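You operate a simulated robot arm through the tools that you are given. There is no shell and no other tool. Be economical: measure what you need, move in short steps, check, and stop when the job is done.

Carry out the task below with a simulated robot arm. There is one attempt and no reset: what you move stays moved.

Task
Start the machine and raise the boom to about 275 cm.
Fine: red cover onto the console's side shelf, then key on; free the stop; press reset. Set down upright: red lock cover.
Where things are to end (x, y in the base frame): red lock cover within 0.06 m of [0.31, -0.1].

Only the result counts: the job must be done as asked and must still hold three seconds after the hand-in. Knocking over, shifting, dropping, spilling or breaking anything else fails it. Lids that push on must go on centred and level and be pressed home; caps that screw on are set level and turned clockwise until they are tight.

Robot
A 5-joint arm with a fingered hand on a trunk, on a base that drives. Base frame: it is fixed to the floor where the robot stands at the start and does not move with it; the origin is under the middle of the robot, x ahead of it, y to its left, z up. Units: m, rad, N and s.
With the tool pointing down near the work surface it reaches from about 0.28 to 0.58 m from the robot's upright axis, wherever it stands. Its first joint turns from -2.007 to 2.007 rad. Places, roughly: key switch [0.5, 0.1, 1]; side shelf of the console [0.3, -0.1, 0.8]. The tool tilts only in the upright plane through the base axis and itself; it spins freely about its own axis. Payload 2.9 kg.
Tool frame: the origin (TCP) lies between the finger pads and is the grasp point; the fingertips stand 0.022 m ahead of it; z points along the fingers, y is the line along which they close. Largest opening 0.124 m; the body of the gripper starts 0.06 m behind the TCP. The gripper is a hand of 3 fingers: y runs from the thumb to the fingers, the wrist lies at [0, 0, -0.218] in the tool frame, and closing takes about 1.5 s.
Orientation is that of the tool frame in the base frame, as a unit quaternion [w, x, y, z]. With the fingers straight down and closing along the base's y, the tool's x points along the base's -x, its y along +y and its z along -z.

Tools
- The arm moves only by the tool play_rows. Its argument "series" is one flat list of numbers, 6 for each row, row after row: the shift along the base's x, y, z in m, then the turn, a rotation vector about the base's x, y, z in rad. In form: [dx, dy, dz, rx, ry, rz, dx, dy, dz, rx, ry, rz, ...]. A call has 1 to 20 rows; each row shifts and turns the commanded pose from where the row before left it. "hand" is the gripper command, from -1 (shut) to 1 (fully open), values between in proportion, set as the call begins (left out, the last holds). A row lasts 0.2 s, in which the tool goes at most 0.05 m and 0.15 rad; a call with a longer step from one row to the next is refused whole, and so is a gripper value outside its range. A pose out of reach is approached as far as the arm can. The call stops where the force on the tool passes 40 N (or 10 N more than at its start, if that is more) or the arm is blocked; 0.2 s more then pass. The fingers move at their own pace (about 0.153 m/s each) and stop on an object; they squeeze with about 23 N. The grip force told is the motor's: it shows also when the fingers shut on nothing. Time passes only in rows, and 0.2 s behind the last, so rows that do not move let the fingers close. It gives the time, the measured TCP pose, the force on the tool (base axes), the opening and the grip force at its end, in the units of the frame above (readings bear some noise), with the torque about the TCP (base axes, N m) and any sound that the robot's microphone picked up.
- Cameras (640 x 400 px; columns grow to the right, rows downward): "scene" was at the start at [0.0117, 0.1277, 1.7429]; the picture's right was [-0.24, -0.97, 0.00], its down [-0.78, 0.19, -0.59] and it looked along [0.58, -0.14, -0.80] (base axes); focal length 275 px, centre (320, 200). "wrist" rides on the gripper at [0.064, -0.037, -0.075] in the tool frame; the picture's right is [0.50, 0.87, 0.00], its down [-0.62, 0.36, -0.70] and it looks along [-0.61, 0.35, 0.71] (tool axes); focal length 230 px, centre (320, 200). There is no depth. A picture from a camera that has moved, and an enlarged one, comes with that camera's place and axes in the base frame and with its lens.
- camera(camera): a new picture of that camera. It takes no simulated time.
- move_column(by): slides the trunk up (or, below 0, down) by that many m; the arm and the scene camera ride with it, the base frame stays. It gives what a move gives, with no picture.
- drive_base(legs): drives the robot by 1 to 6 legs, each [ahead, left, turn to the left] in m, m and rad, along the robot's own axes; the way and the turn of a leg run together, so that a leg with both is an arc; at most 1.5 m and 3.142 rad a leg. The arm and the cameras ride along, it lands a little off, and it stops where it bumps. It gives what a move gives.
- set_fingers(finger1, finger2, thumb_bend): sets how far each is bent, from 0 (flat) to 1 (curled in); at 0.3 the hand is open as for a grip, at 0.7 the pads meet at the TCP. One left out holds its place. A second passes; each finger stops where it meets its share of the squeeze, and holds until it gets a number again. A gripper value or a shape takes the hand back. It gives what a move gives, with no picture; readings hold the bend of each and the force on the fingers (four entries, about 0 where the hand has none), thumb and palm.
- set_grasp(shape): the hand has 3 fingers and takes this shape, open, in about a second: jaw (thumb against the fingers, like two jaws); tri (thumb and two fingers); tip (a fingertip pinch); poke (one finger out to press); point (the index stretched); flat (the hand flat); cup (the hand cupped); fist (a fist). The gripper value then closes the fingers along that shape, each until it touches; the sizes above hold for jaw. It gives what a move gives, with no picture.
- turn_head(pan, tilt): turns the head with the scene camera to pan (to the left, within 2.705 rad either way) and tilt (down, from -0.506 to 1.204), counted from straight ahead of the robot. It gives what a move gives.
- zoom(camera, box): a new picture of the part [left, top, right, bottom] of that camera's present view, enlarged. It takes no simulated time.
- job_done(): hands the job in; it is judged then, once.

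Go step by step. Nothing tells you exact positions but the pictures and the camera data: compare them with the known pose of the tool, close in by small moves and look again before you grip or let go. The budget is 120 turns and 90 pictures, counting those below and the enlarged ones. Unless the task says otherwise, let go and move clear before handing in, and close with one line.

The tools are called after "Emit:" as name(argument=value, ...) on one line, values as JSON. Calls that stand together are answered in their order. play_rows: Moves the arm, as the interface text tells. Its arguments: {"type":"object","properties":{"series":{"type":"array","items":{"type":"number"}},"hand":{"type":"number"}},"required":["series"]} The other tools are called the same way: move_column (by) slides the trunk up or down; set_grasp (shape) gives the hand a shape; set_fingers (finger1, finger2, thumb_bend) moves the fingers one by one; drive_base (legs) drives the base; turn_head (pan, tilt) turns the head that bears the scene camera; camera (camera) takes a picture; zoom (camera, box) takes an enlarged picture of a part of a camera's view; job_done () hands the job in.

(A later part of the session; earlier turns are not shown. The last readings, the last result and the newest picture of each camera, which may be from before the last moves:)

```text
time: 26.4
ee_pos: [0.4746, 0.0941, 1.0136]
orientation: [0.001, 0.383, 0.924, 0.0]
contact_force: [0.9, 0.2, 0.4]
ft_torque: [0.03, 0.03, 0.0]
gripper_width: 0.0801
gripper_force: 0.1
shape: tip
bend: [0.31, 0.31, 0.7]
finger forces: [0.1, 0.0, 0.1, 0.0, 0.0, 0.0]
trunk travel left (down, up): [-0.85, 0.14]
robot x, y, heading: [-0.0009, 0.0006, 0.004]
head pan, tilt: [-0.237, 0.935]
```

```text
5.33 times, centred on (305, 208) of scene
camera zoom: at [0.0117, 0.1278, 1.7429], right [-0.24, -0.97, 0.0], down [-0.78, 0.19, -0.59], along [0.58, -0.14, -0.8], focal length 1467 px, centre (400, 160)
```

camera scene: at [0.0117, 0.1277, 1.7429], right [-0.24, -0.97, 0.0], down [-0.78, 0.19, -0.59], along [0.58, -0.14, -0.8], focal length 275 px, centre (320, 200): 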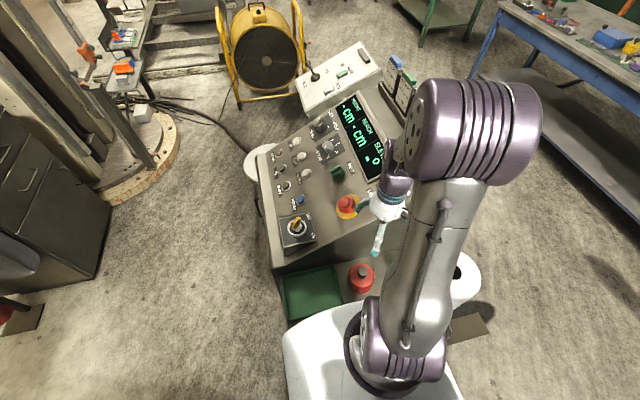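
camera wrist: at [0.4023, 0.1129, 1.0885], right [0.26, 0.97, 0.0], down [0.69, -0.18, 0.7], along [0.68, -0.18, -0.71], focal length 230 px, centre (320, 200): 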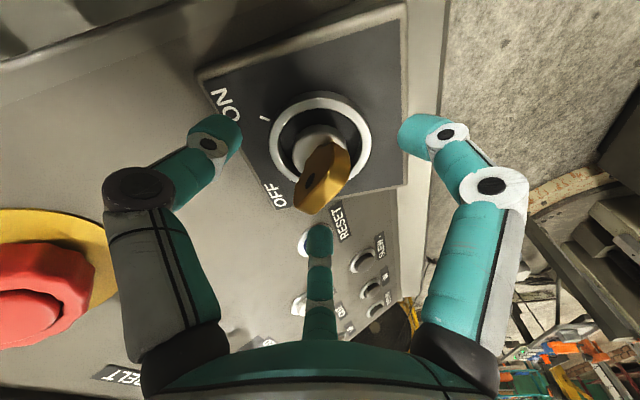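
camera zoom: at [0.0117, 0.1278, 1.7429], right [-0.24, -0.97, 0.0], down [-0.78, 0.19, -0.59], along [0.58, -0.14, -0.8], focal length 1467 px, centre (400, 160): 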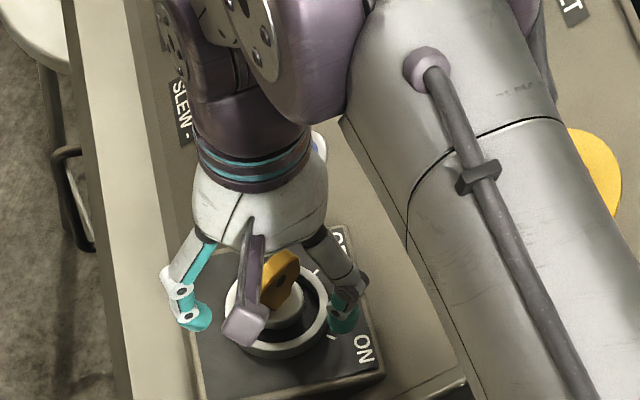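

The thumb is on one face of the bow and the two fingers on the other. I'll close on the key.

Emit:
play_rows(series=[0, 0, -0.002, 0, 0, 0, 0, 0, 0, 0, 0, 0, 0, 0, 0, 0, 0, 0, 0, 0, 0, 0, 0, 0, 0, 0, 0, 0, 0, 0, 0, 0, 0, 0, 0, 0, 0, 0, 0, 0, 0, 0], hand=-1)

Emit:
camera(camera="wrist")

```text
time: 28.0
ee_pos: [0.4749, 0.0951, 1.0113]
orientation: [0.0, 0.383, 0.924, 0.0]
contact_force: [-3.1, 5.4, -5.5]
ft_torque: [0.11, 0.09, 0.06]
gripper_width: 0.0132
gripper_force: 22.8
shape: tip
bend: [0.76, 0.76, 0.7]
finger forces: [18.5, 16.1, 0.0, 0.1, 23.6, 0.1]
trunk travel left (down, up): [-0.85, 0.14]
robot x, y, heading: [0.0042, -0.0003, 0.001]
head pan, tilt: [-0.237, 0.935]
```

```text
47 pictures are left
camera wrist: at [0.4021, 0.1149, 1.0865], right [0.26, 0.97, 0.0], down [0.69, -0.18, 0.7], along [0.68, -0.18, -0.71], focal length 230 px, centre (320, 200)
```

wrist: 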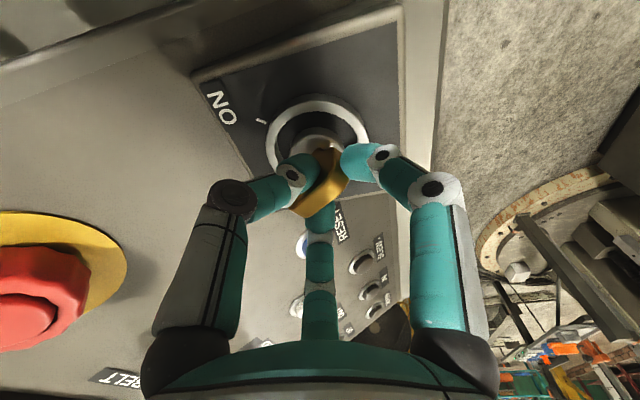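

The bow is gripped. I'll turn it 90° clockwise seen from above, from OFF to ON.

Emit:
play_rows(series=[0, 0, 0, 0, 0, -0.12, 0, 0, 0, 0, 0, -0.12, 0, 0, 0, 0, 0, -0.12, 0, 0, 0, 0, 0, -0.12, 0, 0, 0, 0, 0, -0.12, 0, 0, 0, 0, 0, -0.12, 0, 0, 0, 0, 0, -0.12, 0, 0, 0, 0, 0, -0.12, 0, 0, 0, 0, 0, -0.12, 0, 0, 0, 0, 0, -0.12, 0, 0, 0, 0, 0, -0.12, 0, 0, 0, 0, 0, -0.12, 0, 0, 0, 0, 0, -0.12, 0, 0, 0, 0, 0, -0.03, 0, 0, 0, 0, 0, 0])

Emit:
camera(camera="wrist")

Emit:
camera(camera="scene")

```text
time: 30.9
ee_pos: [0.4833, 0.0907, 1.0128]
orientation: [0.0, 0.923, 0.384, 0.006]
contact_force: [17.1, -1.3, 0.0]
ft_torque: [0.07, -0.27, 0.31]
gripper_width: 0.0114
gripper_force: 22.6
shape: tip
bend: [0.76, 0.76, 0.68]
finger forces: [16.1, 31.7, 0.0, 0.1, 32.9, 0.0]
trunk travel left (down, up): [-0.85, 0.14]
robot x, y, heading: [0.0016, 0.0011, -0.003]
head pan, tilt: [-0.237, 0.935]
stopped in row 14: the force on the tool passed its limit at 41 N (the readings are from after the stop); the commanded pose is now the measured one
```

```text
46 pictures are left
camera wrist: at [0.5007, 0.1628, 1.0872], right [0.97, -0.26, 0.01], down [-0.19, -0.69, 0.7], along [-0.17, -0.68, -0.72], focal length 230 px, centre (320, 200)
```

wrist: 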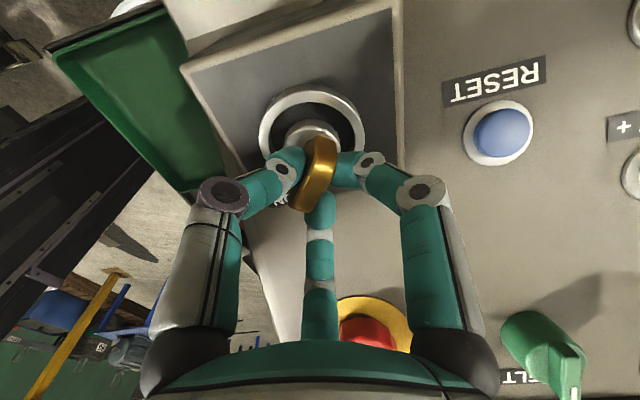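

```text
45 pictures are left
camera scene: at [0.0166, 0.1267, 1.7423], right [-0.24, -0.97, 0.0], down [-0.78, 0.19, -0.59], along [0.57, -0.14, -0.81], focal length 275 px, centre (320, 200)
```

scene: 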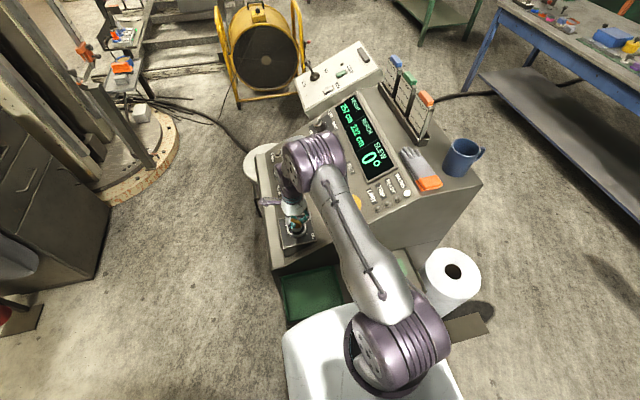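

The display has lit up, so the key is on. I'll release it, rise clear and check the key and the lamps.

Emit:
play_rows(series=[0, 0, 0, 0, 0, 0, 0, 0, 0, 0, 0, 0, 0, 0, 0, 0, 0, 0, 0, 0, 0, 0, 0, 0, 0, 0, 0.03, 0, 0, 0, 0, 0, 0.04, 0, 0, 0, 0, 0, 0.05, 0, 0, 0, 0, 0, 0.05, 0, 0, 0, 0, 0, 0.04, 0, 0, 0, 0, 0, 0, 0, 0, 0], hand=0.4)

Emit:
zoom(camera="scene", box=[250, 80, 420, 250])

Emit:
camera(camera="wrist")

```text
time: 33.1
ee_pos: [0.4788, 0.093, 1.2219]
orientation: [0.0, 0.924, 0.384, 0.002]
contact_force: [0.9, 1.3, -0.1]
ft_torque: [0.01, 0.0, -0.01]
gripper_width: 0.0864
gripper_force: 0.1
shape: tip
bend: [0.29, 0.29, 0.74]
finger forces: [0.1, 0.0, 0.1, 0.1, 0.1, 0.0]
trunk travel left (down, up): [-0.85, 0.14]
robot x, y, heading: [0.0009, -0.0004, -0.003]
head pan, tilt: [-0.237, 0.935]
```

```text
2.35 times, centred on (335, 165) of scene
camera zoom: at [0.0126, 0.1275, 1.7429], right [-0.24, -0.97, 0.0], down [-0.78, 0.19, -0.59], along [0.58, -0.14, -0.8], focal length 647 px, centre (285, 282)
```

zoom: 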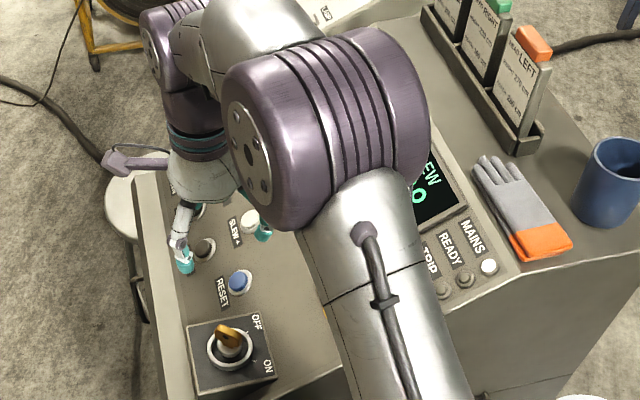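

```text
43 pictures are left
camera wrist: at [0.4958, 0.1643, 1.2969], right [0.97, -0.26, 0.0], down [-0.19, -0.69, 0.7], along [-0.18, -0.68, -0.71], focal length 230 px, centre (320, 200)
```

wrist: 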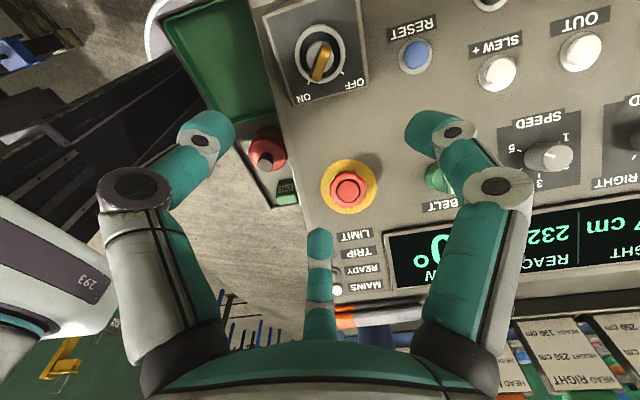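

The key is on and the display shows values. The stop and the UP button are best reached from the operator's side (+y), so I'll look at the floor there before driving.

Emit:
turn_head(pan=0.7, tilt=0.8)

Emit:
camera(camera="scene")

Emit:
zoom(camera="wrist", box=[300, 130, 400, 230])

```text
time: 34.3
ee_pos: [0.4789, 0.092, 1.2215]
orientation: [0.001, 0.923, 0.384, 0.002]
contact_force: [0.4, 0.7, -0.4]
ft_torque: [-0.01, 0.0, 0.0]
gripper_width: 0.0866
gripper_force: 0.1
shape: tip
bend: [0.29, 0.29, 0.74]
finger forces: [0.1, 0.1, 0.0, 0.1, 0.0, 0.0]
trunk travel left (down, up): [-0.85, 0.14]
robot x, y, heading: [0.0009, 0.0012, 0.004]
head pan, tilt: [0.7, 0.799]
```

```text
42 pictures are left
camera scene: at [0.0026, 0.1967, 1.7533], right [0.64, -0.77, 0.0], down [-0.55, -0.46, -0.7], along [0.53, 0.45, -0.72], focal length 275 px, centre (320, 200)
```

scene: 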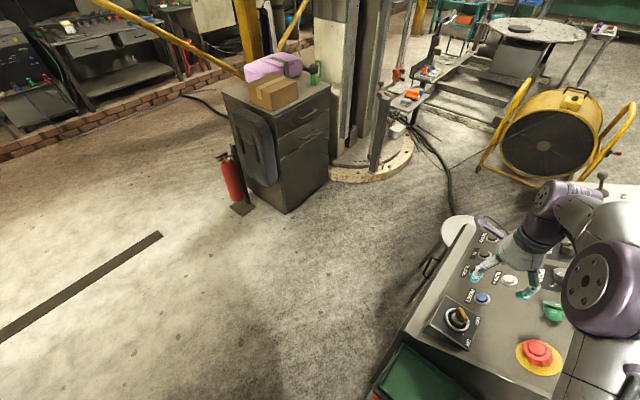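

```text
4.00 times, centred on (350, 180) of wrist
camera zoom: at [0.4956, 0.1642, 1.2966], right [0.97, -0.26, 0.0], down [-0.19, -0.69, 0.7], along [-0.18, -0.68, -0.71], focal length 920 px, centre (200, 280)
```

zoom: 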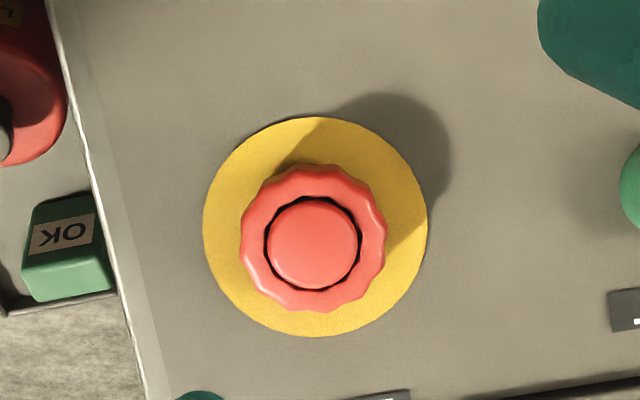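

The floor on the +y side is free, with only a stool near [1.05, 0.2]. I'll raise the arm and drive around to stand in front of the stop button, facing -y.

Emit:
play_rows(series=[-0.02, 0, 0.04, 0, 0, 0, -0.02, 0, 0.04, 0, 0, 0, -0.02, 0, 0.04, 0, 0, 0, -0.02, 0, 0.03, 0, 0, 0])

Emit:
drive_base(legs=[[0, 0.75, 0], [0.48, 0, 0], [0, 0, -1.571]])

Emit:
turn_head(pan=0, tilt=0.9)

Emit:
camera(camera="scene")

```text
time: 35.3
ee_pos: [0.3966, 0.0904, 1.3749]
orientation: [0.001, 0.924, 0.383, 0.002]
contact_force: [0.0, 0.1, -0.3]
ft_torque: [-0.01, 0.0, -0.03]
gripper_width: 0.0868
gripper_force: 0.0
shape: tip
bend: [0.29, 0.29, 0.74]
finger forces: [0.1, 0.1, 0.1, 0.2, 0.0, 0.0]
trunk travel left (down, up): [-0.85, 0.14]
robot x, y, heading: [0.0009, -0.0002, 0.003]
head pan, tilt: [0.7, 0.799]
```

```text
time: 45.6
ee_pos: [0.5857, 0.3448, 1.3726]
orientation: [0.003, 0.924, -0.382, 0.001]
contact_force: [-0.1, -0.7, 0.2]
ft_torque: [0.03, 0.0, -0.02]
gripper_width: 0.0866
gripper_force: 0.0
shape: tip
bend: [0.29, 0.29, 0.74]
finger forces: [0.0, 0.1, 0.0, 0.0, 0.0, 0.0]
trunk travel left (down, up): [-0.85, 0.14]
robot x, y, heading: [0.4954, 0.7422, -1.573]
head pan, tilt: [0.7, 0.799]
```

```text
time: 46.7
ee_pos: [0.5852, 0.3457, 1.3728]
orientation: [0.002, 0.924, -0.382, 0.003]
contact_force: [0.0, 0.6, -0.3]
ft_torque: [-0.04, -0.02, 0.01]
gripper_width: 0.0866
gripper_force: 0.1
shape: tip
bend: [0.29, 0.29, 0.74]
finger forces: [0.0, 0.0, 0.0, 0.0, 0.1, 0.0]
trunk travel left (down, up): [-0.85, 0.14]
robot x, y, heading: [0.4973, 0.7419, -1.574]
head pan, tilt: [0.0, 0.901]
```

```text
40 pictures are left
camera scene: at [0.6406, 0.7284, 1.7454], right [-1.0, 0.0, 0.0], down [0.0, 0.78, -0.62], along [0.0, -0.62, -0.78], focal length 275 px, centre (320, 200)
```

scene: 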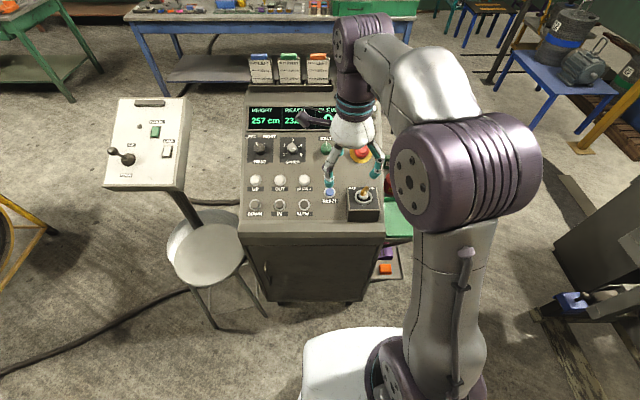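

This gives a clear view of the whole console; the display shows height 257 cm. I'll drive about 0.16 m closer, leaving a gap to the console front.

Emit:
drive_base(legs=[[0.16, 0, 0]])

Emit:
set_grasp(shape="jaw")

Emit:
camera(camera="scene")

```text
time: 48.1
ee_pos: [0.5839, 0.1844, 1.3743]
orientation: [0.003, 0.924, -0.384, 0.001]
contact_force: [0.5, -1.4, 1.3]
ft_torque: [0.04, -0.01, 0.01]
gripper_width: 0.0865
gripper_force: 0.0
shape: tip
bend: [0.29, 0.29, 0.74]
finger forces: [0.0, 0.0, 0.0, 0.0, 0.1, 0.0]
trunk travel left (down, up): [-0.85, 0.14]
robot x, y, heading: [0.4957, 0.5822, -1.573]
head pan, tilt: [0.0, 0.901]
```

```text
time: 49.0
ee_pos: [0.5839, 0.1827, 1.3728]
orientation: [0.002, 0.923, -0.384, 0.001]
contact_force: [-0.6, -0.9, 0.0]
ft_torque: [0.0, -0.01, 0.0]
gripper_width: 0.1236
gripper_force: 0.0
shape: jaw
bend: [0.3, 0.3, 0.3]
finger forces: [0.0, 0.0, 0.1, 0.0, 0.1, 0.0]
trunk travel left (down, up): [-0.85, 0.14]
robot x, y, heading: [0.4937, 0.5828, -1.58]
head pan, tilt: [0.0, 0.901]
```

```text
39 pictures are left
camera scene: at [0.6397, 0.565, 1.7454], right [-1.0, 0.01, 0.0], down [0.0, 0.78, -0.62], along [0.0, -0.62, -0.78], focal length 275 px, centre (320, 200)
```

scene: 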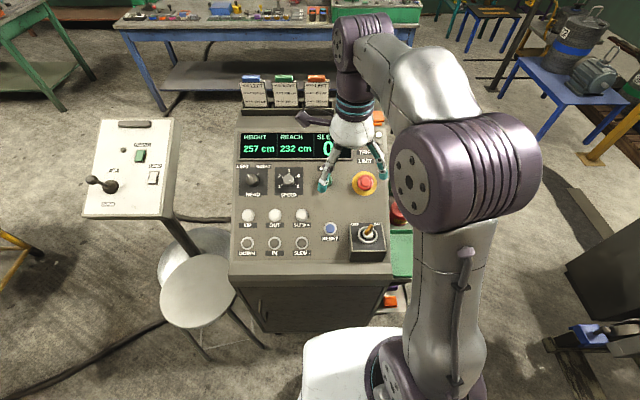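

The stop's cap is at about [0.484, -0.07, 1.04]. I'll bring the hand to 0.12 m in front of it along the panel normal, tilting 28°.

Emit:
play_rows(series=[-0.0125, -0.0246, -0.0284, -0.0607, 0, 0, -0.0125, -0.0246, -0.0284, -0.0607, 0, 0, -0.0125, -0.0246, -0.0284, -0.0607, 0, 0, -0.0125, -0.0246, -0.0284, -0.0607, 0, 0, -0.0125, -0.0246, -0.0284, -0.0607, 0, 0, -0.0125, -0.0246, -0.0284, -0.0607, 0, 0, -0.0125, -0.0246, -0.0284, -0.0607, 0, 0, -0.0125, -0.0246, -0.0284, -0.0607, 0, 0, 0, 0, 0, 0, 0, 0])

Emit:
camera(camera="wrist")

Emit:
camera(camera="scene")

```text
time: 51.0
ee_pos: [0.4789, -0.0137, 1.1453]
orientation: [0.228, 0.895, -0.373, 0.088]
contact_force: [-0.1, 0.0, 0.0]
ft_torque: [0.0, 0.04, -0.03]
gripper_width: 0.124
gripper_force: 0.1
shape: jaw
bend: [0.3, 0.3, 0.3]
finger forces: [0.1, 0.0, 0.1, 0.0, 0.1, 0.1]
out of reach, approached as far as the arm can: row 3, 4, 8
trunk travel left (down, up): [-0.85, 0.14]
robot x, y, heading: [0.4936, 0.5776, -1.578]
head pan, tilt: [0.0, 0.901]
```

```text
38 pictures are left
camera wrist: at [0.5513, 0.0043, 1.2199], right [-0.26, -0.85, 0.46], down [-0.68, 0.5, 0.54], along [-0.69, -0.17, -0.71], focal length 230 px, centre (320, 200)
```

wrist: 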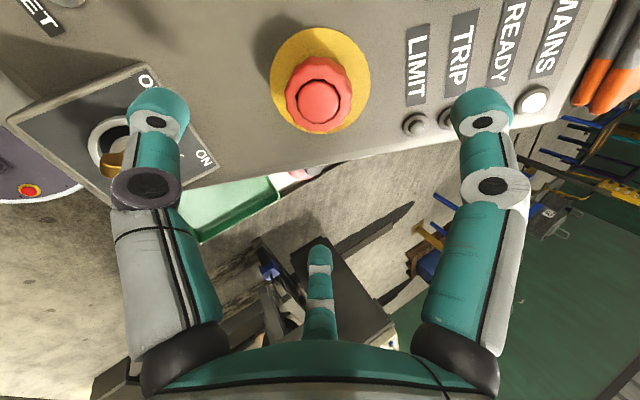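

```text
37 pictures are left
camera scene: at [0.6398, 0.5654, 1.7454], right [-1.0, 0.01, 0.0], down [0.0, 0.78, -0.62], along [0.0, -0.62, -0.78], focal length 275 px, centre (320, 200)
```

scene: 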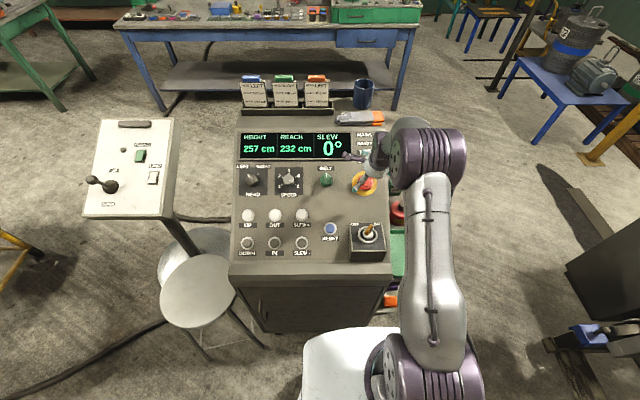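

The hand is aligned with the cap to within a few mm. I'll narrow the fingers and advance along the normal until the tips surround the cap.

Emit:
play_rows(series=[0.001, -0.0094, -0.0176, 0, 0, 0, 0.001, -0.0094, -0.0176, 0, 0, 0, 0, -0.0094, -0.0176, 0, 0, 0, 0, -0.0094, -0.0176, 0, 0, 0, 0, -0.0094, -0.0176, 0, 0, 0, 0, 0, 0, 0, 0, 0], hand=0.4)

Emit:
camera(camera="wrist")

Emit:
zoom(camera="scene", box=[320, 140, 430, 220])

```text
time: 52.4
ee_pos: [0.484, -0.0638, 1.0582]
orientation: [0.226, 0.895, -0.374, 0.089]
contact_force: [0.4, -0.1, 0.4]
ft_torque: [0.02, -0.03, -0.01]
gripper_width: 0.0872
gripper_force: 0.0
shape: jaw
bend: [0.28, 0.28, 0.74]
finger forces: [0.0, 0.0, 0.1, 0.1, 0.0, 0.0]
trunk travel left (down, up): [-0.85, 0.14]
robot x, y, heading: [0.4968, 0.5843, -1.577]
head pan, tilt: [0.0, 0.901]
```

```text
36 pictures are left
camera wrist: at [0.5541, -0.0447, 1.1322], right [-0.26, -0.85, 0.46], down [-0.68, 0.5, 0.54], along [-0.68, -0.17, -0.71], focal length 230 px, centre (320, 200)
```

wrist: 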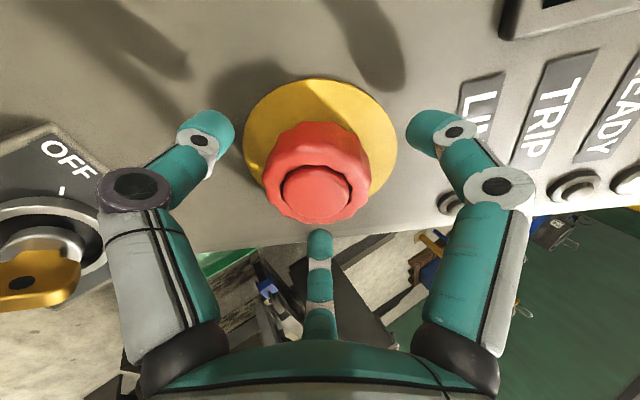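

```text
5.00 times, centred on (375, 180) of scene
camera zoom: at [0.6397, 0.5648, 1.7454], right [-1.0, 0.01, 0.0], down [0.0, 0.78, -0.62], along [0.0, -0.62, -0.78], focal length 1375 px, centre (45, 300)
```

zoom: 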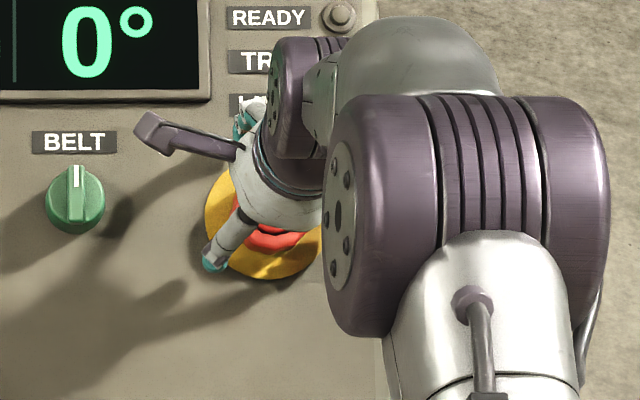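

The tips already lie around the cap. I'll advance a few mm more and close.

Emit:
play_rows(series=[-0.002, -0.002, -0.0035, 0, 0, 0, 0, 0, 0, 0, 0, 0, 0, 0, 0, 0, 0, 0, 0, 0, 0, 0, 0, 0, 0, 0, 0, 0, 0, 0, 0, 0, 0, 0, 0, 0], hand=-1)

Emit:
camera(camera="wrist")

```text
time: 53.8
ee_pos: [0.4831, -0.0652, 1.0551]
orientation: [0.228, 0.895, -0.374, 0.088]
contact_force: [2.3, -1.2, 3.9]
ft_torque: [-0.01, -0.09, -0.05]
gripper_width: 0.0474
gripper_force: 23.1
shape: jaw
bend: [0.77, 0.4, 0.7]
finger forces: [21.5, 20.5, 0.2, 0.0, 21.6, 0.0]
trunk travel left (down, up): [-0.85, 0.14]
robot x, y, heading: [0.4971, 0.5806, -1.576]
head pan, tilt: [0.0, 0.901]
```

```text
34 pictures are left
camera wrist: at [0.5534, -0.0464, 1.1285], right [-0.26, -0.85, 0.46], down [-0.68, 0.5, 0.54], along [-0.68, -0.17, -0.71], focal length 230 px, centre (320, 200)
```

wrist: 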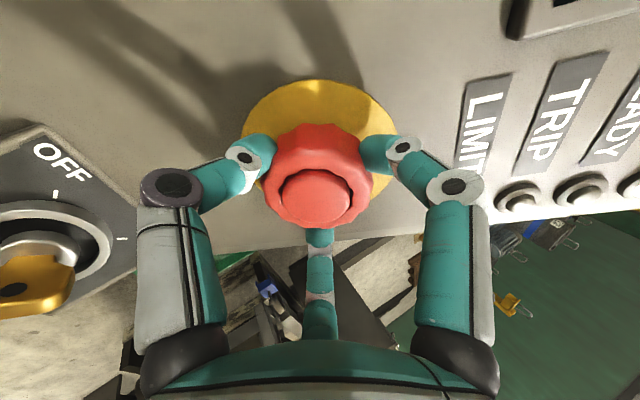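

The cap is gripped by all three fingers. I'll twist it clockwise, as seen facing the panel.

Emit:
play_rows(series=[0, 0, 0, 0, -0.0566, -0.1058, 0, 0, 0, 0, -0.0566, -0.1058, 0, 0, 0, 0, -0.0566, -0.1058, 0, 0, 0, 0, -0.0566, -0.1058, 0, 0, 0, 0, -0.0566, -0.1058, 0, 0, 0, 0, -0.0566, -0.1058, 0, 0, 0, 0, -0.0566, -0.1058, 0, 0, 0, 0, 0, 0])

Emit:
camera(camera="wrist")

```text
time: 55.6
ee_pos: [0.4809, -0.0651, 1.0565]
orientation: [-0.171, -0.664, 0.707, -0.175]
contact_force: [-7.0, -8.5, 15.2]
ft_torque: [-0.33, -0.1, 0.13]
gripper_width: 0.0475
gripper_force: 22.9
shape: jaw
bend: [0.77, 0.4, 0.7]
finger forces: [25.5, 20.9, 0.0, 0.0, 25.0, 0.0]
trunk travel left (down, up): [-0.85, 0.14]
robot x, y, heading: [0.4945, 0.5817, -1.576]
head pan, tilt: [0.0, 0.901]
```

```text
33 pictures are left
camera wrist: at [0.5131, -0.0869, 1.1524], right [-0.89, -0.39, 0.22], down [-0.31, 0.9, 0.32], along [-0.32, 0.22, -0.92], focal length 230 px, centre (320, 200)
```

wrist: 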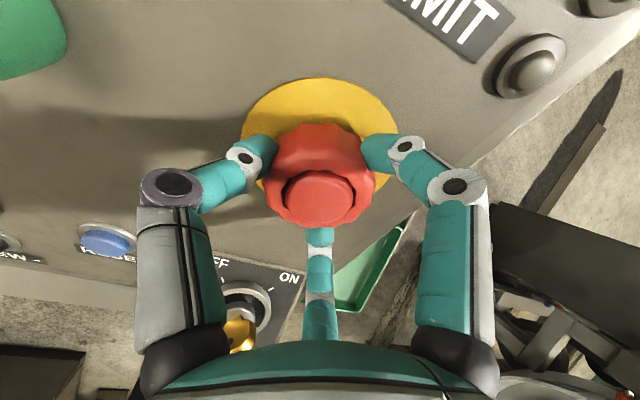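

It turned about 0.8 rad, with an outward push on the hand. I'll let go, back off along the normal, and check whether it popped out.

Emit:
play_rows(series=[0, 0, 0, 0, 0, 0, 0, 0, 0, 0, 0, 0, 0, 0, 0, 0, 0, 0, 0, 0, 0, 0, 0, 0, 0, 0.0094, 0.0176, 0, 0, 0, 0, 0.0141, 0.0264, 0, 0, 0, 0, 0.0188, 0.0352, 0, 0, 0, 0, 0.0188, 0.0352, 0, 0, 0, 0, 0, 0, 0, 0, 0], hand=0.4)

Emit:
camera(camera="wrist")

Emit:
zoom(camera="scene", box=[230, 110, 410, 270])

```text
time: 57.6
ee_pos: [0.4815, -0.0035, 1.1704]
orientation: [-0.171, -0.665, 0.706, -0.173]
contact_force: [-0.3, 0.2, -0.2]
ft_torque: [0.0, -0.02, 0.0]
gripper_width: 0.0868
gripper_force: 0.1
shape: jaw
bend: [0.29, 0.29, 0.74]
finger forces: [0.0, 0.0, 0.0, 0.0, 0.0, 0.0]
trunk travel left (down, up): [-0.85, 0.14]
robot x, y, heading: [0.4944, 0.5817, -1.575]
head pan, tilt: [0.0, 0.901]
```

```text
32 pictures are left
camera wrist: at [0.5154, -0.0258, 1.2665], right [-0.89, -0.39, 0.22], down [-0.31, 0.89, 0.32], along [-0.32, 0.22, -0.92], focal length 230 px, centre (320, 200)
```

wrist: 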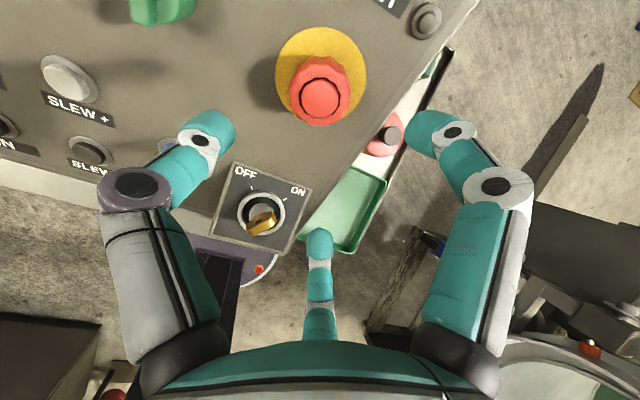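

```text
2.50 times, centred on (320, 190) of scene
camera zoom: at [0.6397, 0.5631, 1.7454], right [-1.0, 0.01, 0.0], down [0.0, 0.78, -0.62], along [0.0, -0.62, -0.78], focal length 688 px, centre (320, 225)
```

zoom: 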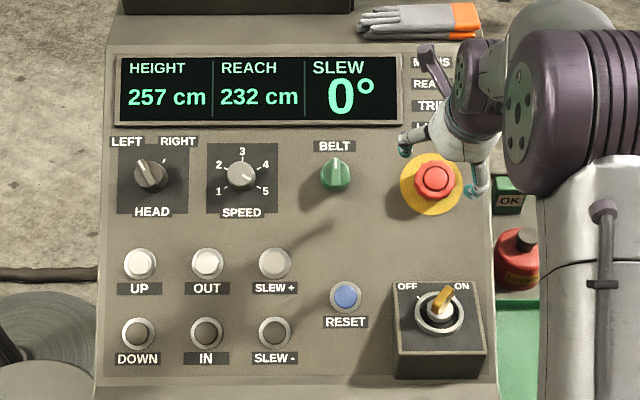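

I can't tell yet whether it popped out, but the lamps after reset will show it. I'll shift the base 0.09 m toward +x (robot's left), form the poke finger and look.

Emit:
drive_base(legs=[[0, 0.09, 0]])

Emit:
set_grasp(shape="poke")

Emit:
play_rows(series=[0.02, 0.02, 0.01, 0, 0.0566, 0.1058, 0.01, 0.03, 0.01, 0, 0.0566, 0.1058, 0, 0.03, 0, 0, 0.0566, 0.1058, 0, 0.024, 0, 0, 0.0566, 0.1058, 0, 0.01, -0.02, 0, 0.0566, 0.1058, 0, 0, 0, 0, 0, 0])

Emit:
camera(camera="wrist")

Emit:
camera(camera="scene")

```text
time: 58.7
ee_pos: [0.5701, -0.0038, 1.1691]
orientation: [-0.171, -0.665, 0.706, -0.173]
contact_force: [0.5, -0.4, 0.0]
ft_torque: [0.0, 0.02, 0.02]
gripper_width: 0.0864
gripper_force: 0.2
shape: jaw
bend: [0.29, 0.29, 0.74]
finger forces: [0.1, 0.0, 0.1, 0.0, 0.0, 0.0]
trunk travel left (down, up): [-0.85, 0.14]
robot x, y, heading: [0.5811, 0.577, -1.576]
head pan, tilt: [0.0, 0.901]
```

```text
time: 59.6
ee_pos: [0.5682, -0.003, 1.1711]
orientation: [-0.172, -0.664, 0.707, -0.172]
contact_force: [0.1, -0.2, 0.5]
ft_torque: [-0.02, 0.04, 0.02]
gripper_width: 0.0001
gripper_force: 0.0
shape: poke
bend: [1.0, 1.0, 0.9]
finger forces: [0.0, 0.1, 0.0, 0.1, 0.0, 0.0]
trunk travel left (down, up): [-0.85, 0.14]
robot x, y, heading: [0.5838, 0.5778, -1.581]
head pan, tilt: [0.0, 0.901]
```

```text
time: 61.0
ee_pos: [0.5844, 0.1086, 1.1685]
orientation: [0.215, 0.845, -0.475, 0.122]
contact_force: [0.1, -0.3, -0.4]
ft_torque: [-0.01, 0.02, -0.01]
gripper_width: 0.0
gripper_force: 0.1
shape: poke
bend: [1.0, 1.0, 0.9]
finger forces: [0.0, 0.0, 0.0, 0.0, 0.0, 0.0]
out of reach, approached as far as the arm can: row 1, 2
trunk travel left (down, up): [-0.85, 0.14]
robot x, y, heading: [0.5826, 0.5799, -1.577]
head pan, tilt: [0.0, 0.901]
```

```text
30 pictures are left
camera wrist: at [0.6477, 0.1148, 1.2512], right [-0.48, -0.77, 0.42], down [-0.63, 0.64, 0.45], along [-0.61, -0.04, -0.79], focal length 230 px, centre (320, 200)
```

wrist: 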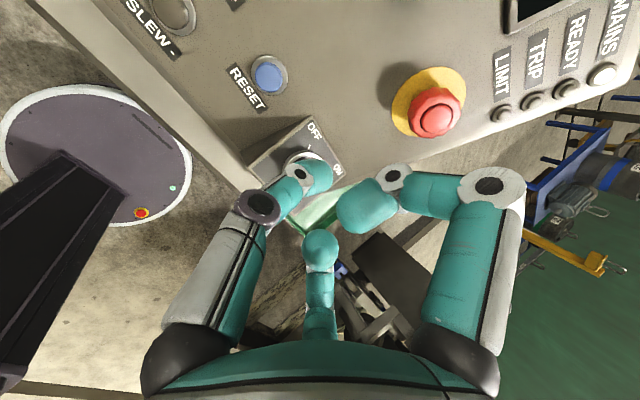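

```text
29 pictures are left
camera scene: at [0.7278, 0.5641, 1.7454], right [-1.0, 0.01, 0.0], down [0.01, 0.78, -0.62], along [0.0, -0.62, -0.78], focal length 275 px, centre (320, 200)
```

scene: 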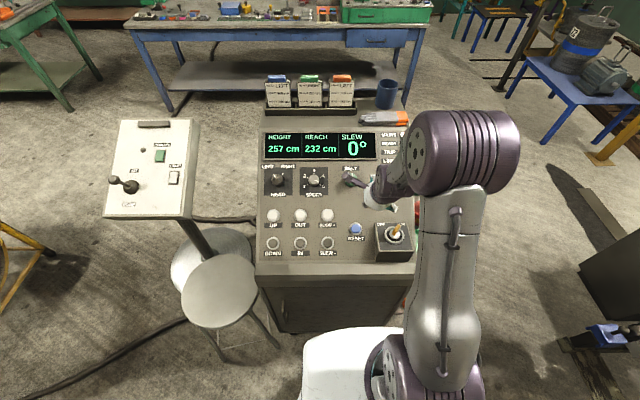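

The poke shape curls everything, so I'll press with closed fingertips instead, since those have a known tip point on the tool axis. RESET is at about [0.605, 0.0575, 0.945]; I'll close the fingers and come in front of it.

Emit:
set_grasp(shape="tip")

Emit:
play_rows(series=[0.003, -0.004, -0.02, 0, 0, 0, 0.003, -0.004, -0.02, 0, 0, 0, 0.003, -0.004, -0.02, 0, 0, 0, 0.003, -0.004, -0.02, 0, 0, 0, 0.003, -0.004, -0.02, 0, 0, 0, 0.003, -0.004, -0.02, 0, 0, 0, 0.003, -0.003, -0.02, 0, 0, 0, 0, 0, -0.01, 0, 0, 0, 0, 0, 0, 0, 0, 0], hand=-1)

Emit:
camera(camera="wrist")

Emit:
zoom(camera="scene", box=[300, 170, 420, 270])

```text
time: 61.9
ee_pos: [0.584, 0.1094, 1.1685]
orientation: [0.214, 0.844, -0.476, 0.121]
contact_force: [0.2, 0.7, 0.6]
ft_torque: [0.02, 0.0, 0.01]
gripper_width: 0.1239
gripper_force: 0.1
shape: tip
bend: [0.3, 0.3, 0.3]
finger forces: [0.0, 0.0, 0.1, 0.0, 0.1, 0.0]
trunk travel left (down, up): [-0.85, 0.14]
robot x, y, heading: [0.5823, 0.5812, -1.581]
head pan, tilt: [0.0, 0.901]
```

```text
time: 63.9
ee_pos: [0.5839, 0.0822, 1.0185]
orientation: [0.214, 0.844, -0.476, 0.121]
contact_force: [0.1, -0.2, -0.4]
ft_torque: [-0.02, 0.02, 0.02]
gripper_width: 0.0001
gripper_force: 22.9
shape: tip
bend: [0.7, 0.7, 0.7]
finger forces: [0.0, 0.1, 0.0, 0.1, 0.0, 0.0]
out of reach, approached as far as the arm can: row 1, 2, 4, 5, 7
trunk travel left (down, up): [-0.85, 0.14]
robot x, y, heading: [0.5819, 0.5793, -1.58]
head pan, tilt: [0.0, 0.901]
```

```text
28 pictures are left
camera wrist: at [0.647, 0.0875, 1.1024], right [-0.48, -0.77, 0.42], down [-0.62, 0.64, 0.45], along [-0.61, -0.04, -0.79], focal length 230 px, centre (320, 200)
```

wrist: 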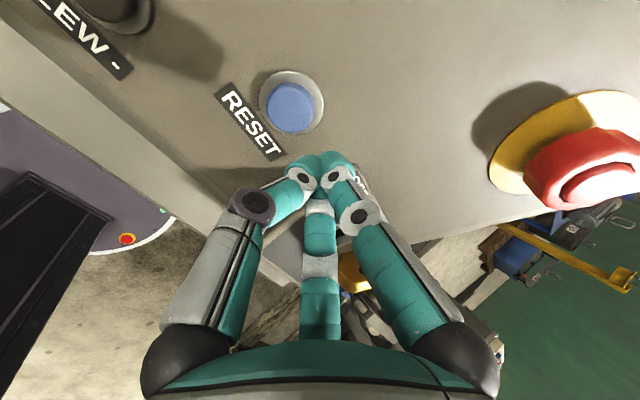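

```text
4.00 times, centred on (360, 220) of scene
camera zoom: at [0.7277, 0.5638, 1.7454], right [-1.0, 0.01, 0.0], down [0.01, 0.78, -0.62], along [0.0, -0.62, -0.78], focal length 1100 px, centre (160, 120)
```

zoom: 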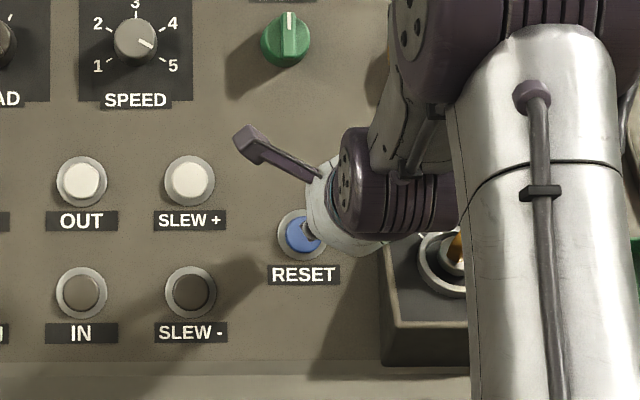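

The tool must also turn in azimuth to move sideways with the tilt held. I'll correct by +0.02 m in x with a small turn and line up on the button's normal.

Emit:
play_rows(series=[0.01, 0.006, -0.003, 0, 0, 0.02, 0.01, 0.005, -0.003, 0, 0, 0.02, 0, -0.0094, -0.0176, 0, 0, 0, 0, -0.007, -0.0132, 0, 0, 0, 0, 0, 0, 0, 0, 0])

Emit:
camera(camera="wrist")

```text
time: 65.1
ee_pos: [0.6016, 0.078, 0.9848]
orientation: [0.211, 0.854, -0.459, 0.126]
contact_force: [-0.4, 0.3, -0.4]
ft_torque: [0.01, -0.01, -0.01]
gripper_width: 0.0
gripper_force: 23.0
shape: tip
bend: [0.7, 0.7, 0.7]
finger forces: [0.1, 0.1, 0.0, 0.1, 0.0, 0.0]
out of reach, approached as far as the arm can: row 4
trunk travel left (down, up): [-0.85, 0.14]
robot x, y, heading: [0.5804, 0.5758, -1.578]
head pan, tilt: [0.0, 0.901]
```

```text
26 pictures are left
camera wrist: at [0.6654, 0.0857, 1.0669], right [-0.45, -0.79, 0.42], down [-0.65, 0.61, 0.45], along [-0.61, -0.07, -0.79], focal length 230 px, centre (320, 200)
```

wrist: 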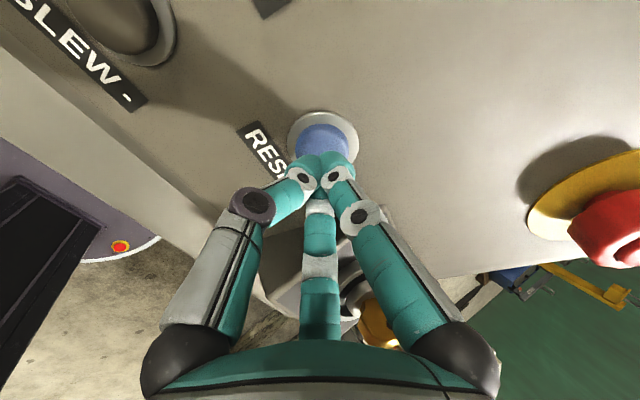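

The fingertips point straight at the RESET button. I'll press in with small steps.

Emit:
play_rows(series=[0.001, -0.0047, -0.0088, 0, 0, 0, 0, -0.0038, -0.007, 0, 0, 0, 0, -0.0024, -0.0044, 0, 0, 0, 0, -0.0019, -0.0035, 0, 0, 0, 0, -0.0019, -0.0035, 0, 0, 0, 0, 0, 0, 0, 0, 0])

Emit:
zoom(camera="scene", box=[250, 120, 430, 270])

```text
time: 66.0
ee_pos: [0.6022, 0.0697, 0.9702]
orientation: [0.218, 0.852, -0.457, 0.129]
contact_force: [0.4, 17.2, 30.4]
ft_torque: [-0.2, 0.04, -0.05]
gripper_width: 0.0002
gripper_force: 22.6
shape: tip
bend: [0.7, 0.7, 0.7]
finger forces: [57.0, 0.1, 0.0, 0.0, 0.1, 0.0]
trunk travel left (down, up): [-0.85, 0.14]
robot x, y, heading: [0.5853, 0.5796, -1.579]
head pan, tilt: [0.0, 0.901]
heard: click
stopped in row 4: the force on the tool passed its limit at 44 N (the readings are from after the stop); the commanded pose is now the measured one
```

```text
2.67 times, centred on (340, 195) of scene
camera zoom: at [0.7276, 0.5754, 1.7459], right [-1.0, 0.01, 0.0], down [0.01, 0.78, -0.63], along [0.0, -0.63, -0.78], focal length 734 px, centre (267, 213)
```

zoom: 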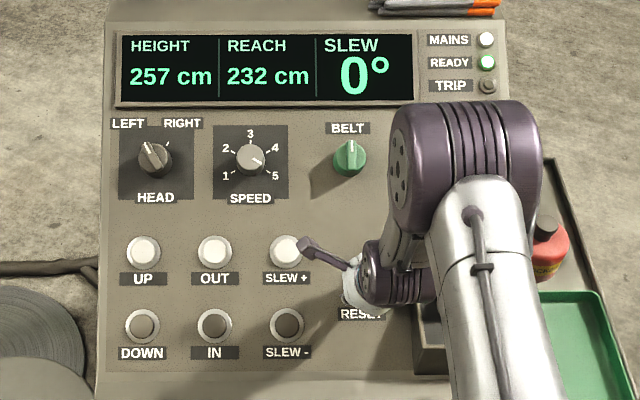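

RESET clicked and READY is lit, so the stop is free and the key is on. I'll back off, shift the base 0.08 m further left and aim at UP at about [0.885, 0.016, 0.972].

Emit:
play_rows(series=[0, 0.0094, 0.0176, 0, 0, 0, 0, 0.0165, 0.031, 0, 0, 0, 0, 0.0165, 0.031, 0, 0, 0, 0, 0.01, 0.04, 0, 0, 0, 0, 0, 0.03, 0, 0, 0])

Emit:
drive_base(legs=[[0, 0.08, 0]])

Emit:
camera(camera="scene")

```text
time: 67.2
ee_pos: [0.6008, 0.1174, 1.117]
orientation: [0.214, 0.853, -0.459, 0.128]
contact_force: [0.1, 0.3, -0.1]
ft_torque: [0.03, 0.02, -0.01]
gripper_width: 0.0
gripper_force: 23.0
shape: tip
bend: [0.7, 0.7, 0.7]
finger forces: [0.0, 0.0, 0.0, 0.0, 0.0, 0.0]
trunk travel left (down, up): [-0.85, 0.14]
robot x, y, heading: [0.5833, 0.5809, -1.571]
head pan, tilt: [0.0, 0.901]
```

```text
time: 68.3
ee_pos: [0.6797, 0.1158, 1.1152]
orientation: [0.215, 0.853, -0.459, 0.128]
contact_force: [-0.4, 0.3, 0.2]
ft_torque: [0.03, -0.01, -0.01]
gripper_width: 0.0
gripper_force: 23.1
shape: tip
bend: [0.7, 0.7, 0.7]
finger forces: [0.1, 0.1, 0.0, 0.1, 0.0, 0.1]
trunk travel left (down, up): [-0.85, 0.14]
robot x, y, heading: [0.6609, 0.5801, -1.577]
head pan, tilt: [0.0, 0.901]
```

```text
24 pictures are left
camera scene: at [0.8069, 0.5634, 1.7454], right [-1.0, 0.01, 0.0], down [0.01, 0.78, -0.62], along [-0.01, -0.62, -0.78], focal length 275 px, centre (320, 200)
```

scene: 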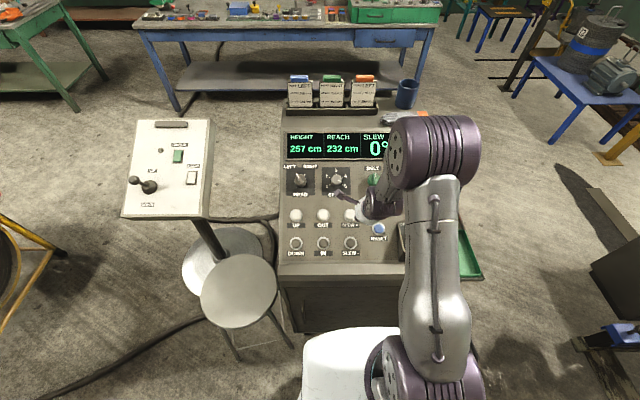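

Now I'll swing the hand to 4 cm in front of UP.

Emit:
play_rows(series=[0.0325, -0.005, 0, 0, 0, 0.058, 0.0325, -0.01, -0.005, 0, 0, 0.058, 0.0325, -0.012, -0.018, 0, 0, 0.058, 0.0325, -0.012, -0.02, 0, 0, 0.058, 0.0325, -0.015, -0.022, 0, 0, 0.058, 0.0315, -0.019, -0.023, 0, 0, 0.058, 0, 0, 0, 0, 0, 0])

Emit:
camera(camera="wrist")

Emit:
zoom(camera="scene", box=[270, 120, 430, 270])

```text
time: 69.9
ee_pos: [0.8633, 0.0388, 1.0302]
orientation: [0.188, 0.92, -0.304, 0.164]
contact_force: [0.2, -0.2, 0.3]
ft_torque: [0.01, -0.02, 0.02]
gripper_width: 0.0001
gripper_force: 23.1
shape: tip
bend: [0.7, 0.7, 0.7]
finger forces: [0.0, 0.0, 0.1, 0.0, 0.0, 0.0]
out of reach, approached as far as the arm can: row 2, 3
trunk travel left (down, up): [-0.85, 0.14]
robot x, y, heading: [0.6609, 0.5783, -1.578]
head pan, tilt: [0.0, 0.901]
```

```text
23 pictures are left
camera wrist: at [0.9198, 0.0688, 1.1128], right [-0.16, -0.89, 0.42], down [-0.82, 0.35, 0.44], along [-0.55, -0.28, -0.79], focal length 230 px, centre (320, 200)
```

wrist: 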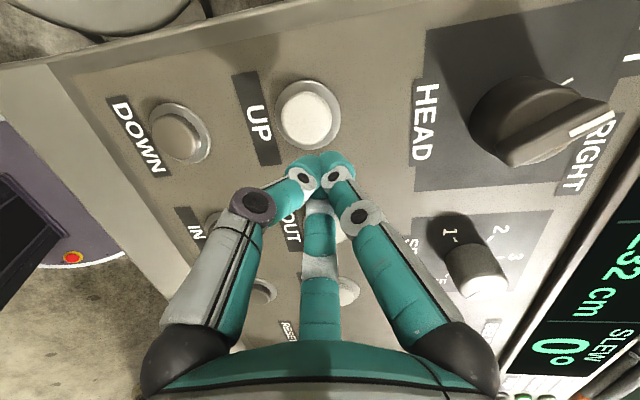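

```text
2.67 times, centred on (350, 195) of scene
camera zoom: at [0.806, 0.564, 1.7455], right [-1.0, 0.01, 0.0], down [0.01, 0.78, -0.62], along [0.0, -0.62, -0.78], focal length 734 px, centre (240, 213)
```

zoom: 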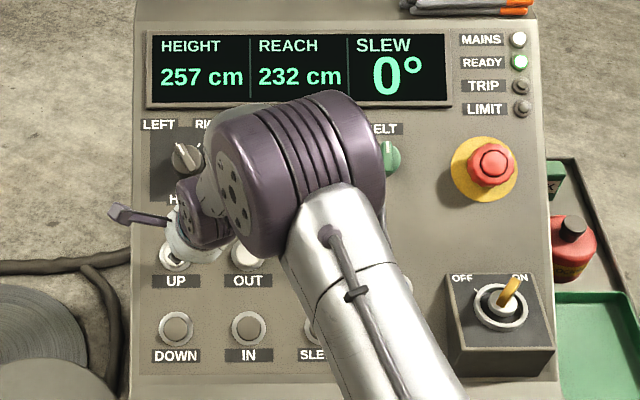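

Lining up needs about 1 cm more in x. I'll correct and advance to just above the button.

Emit:
play_rows(series=[0.008, 0.004, -0.002, 0, 0, 0.02, 0.005, -0.003, -0.01, 0, 0, 0, 0.002, -0.0055, -0.0105, 0, 0, 0, 0, 0, 0, 0, 0, 0])

Emit:
camera(camera="wrist")

```text
time: 70.9
ee_pos: [0.8789, 0.0347, 1.0049]
orientation: [0.186, 0.922, -0.295, 0.166]
contact_force: [-0.4, -0.4, 0.1]
ft_torque: [-0.02, -0.02, -0.01]
gripper_width: 0.0
gripper_force: 23.0
shape: tip
bend: [0.7, 0.7, 0.7]
finger forces: [0.0, 0.0, 0.0, 0.0, 0.1, 0.0]
trunk travel left (down, up): [-0.85, 0.14]
robot x, y, heading: [0.6604, 0.5799, -1.573]
head pan, tilt: [0.0, 0.901]
```

```text
21 pictures are left
camera wrist: at [0.9348, 0.0653, 1.0887], right [-0.14, -0.9, 0.42], down [-0.83, 0.34, 0.44], along [-0.54, -0.29, -0.79], focal length 230 px, centre (320, 200)
```

wrist: 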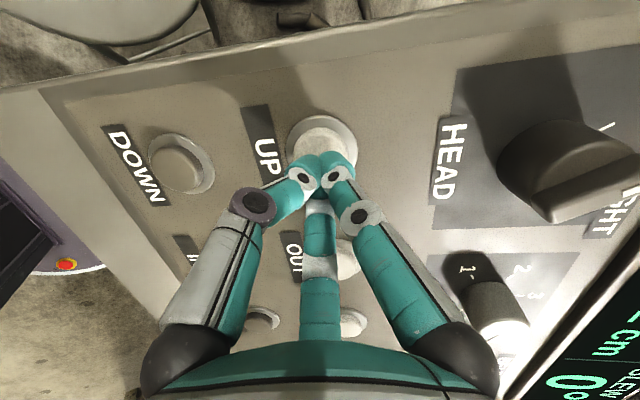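

The tip is centred on UP. I'll press in small steps, retract in the same call, and read the display.

Emit:
play_rows(series=[0.001, -0.0022, -0.0044, 0, 0, 0, 0.001, -0.0018, -0.0035, 0, 0, 0, 0.0006, -0.0013, -0.0026, 0, 0, 0, -0.0026, 0.0053, 0.0105, 0, 0, 0])

Emit:
zoom(camera="scene", box=[270, 120, 430, 220])

```text
time: 71.9
ee_pos: [0.8784, 0.0351, 1.0046]
orientation: [0.185, 0.922, -0.295, 0.167]
contact_force: [-0.4, -1.0, -0.9]
ft_torque: [-0.01, -0.01, 0.01]
gripper_width: 0.0
gripper_force: 22.2
shape: tip
bend: [0.7, 0.7, 0.7]
finger forces: [0.1, 0.1, 0.1, 0.1, 0.0, 0.1]
trunk travel left (down, up): [-0.85, 0.14]
robot x, y, heading: [0.6609, 0.5817, -1.578]
head pan, tilt: [0.0, 0.901]
heard: click
```

```text
4.00 times, centred on (350, 170) of scene
camera zoom: at [0.8067, 0.5634, 1.7454], right [-1.0, 0.01, 0.0], down [0.01, 0.78, -0.62], along [0.0, -0.62, -0.78], focal length 1100 px, centre (200, 320)
```

zoom: 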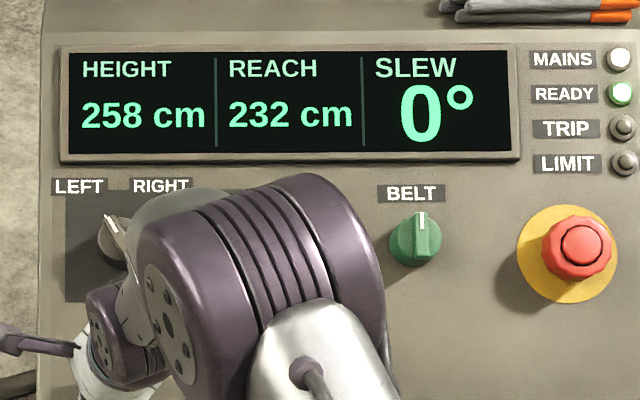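

The height rose to 258 cm. I'll now press and hold for about 1.4 s to find the rate.

Emit:
play_rows(series=[0.001, -0.0022, -0.0044, 0, 0, 0, 0.001, -0.0018, -0.0035, 0, 0, 0, 0.0006, -0.0013, -0.0026, 0, 0, 0, 0, 0, 0, 0, 0, 0, 0, 0, 0, 0, 0, 0, 0, 0, 0, 0, 0, 0, 0, 0, 0, 0, 0, 0, 0, 0, 0, 0, 0, 0, 0, 0, 0, 0, 0, 0, -0.0026, 0.0053, 0.0105, 0, 0, 0])

Emit:
zoom(camera="scene", box=[270, 120, 430, 220])

```text
time: 74.1
ee_pos: [0.8792, 0.035, 1.0055]
orientation: [0.186, 0.922, -0.295, 0.166]
contact_force: [-0.5, -0.9, 0.1]
ft_torque: [-0.03, 0.02, -0.01]
gripper_width: 0.0002
gripper_force: 23.1
shape: tip
bend: [0.7, 0.7, 0.7]
finger forces: [0.0, 0.1, 0.1, 0.0, 0.0, 0.0]
trunk travel left (down, up): [-0.85, 0.14]
robot x, y, heading: [0.6629, 0.5782, -1.578]
head pan, tilt: [0.0, 0.901]
heard: click
```

```text
4.00 times, centred on (350, 170) of scene
camera zoom: at [0.8066, 0.563, 1.7453], right [-1.0, 0.01, 0.0], down [0.01, 0.78, -0.62], along [0.0, -0.62, -0.78], focal length 1100 px, centre (200, 320)
```

zoom: 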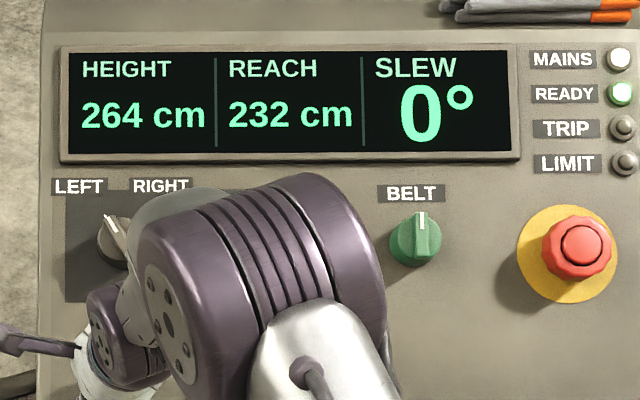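

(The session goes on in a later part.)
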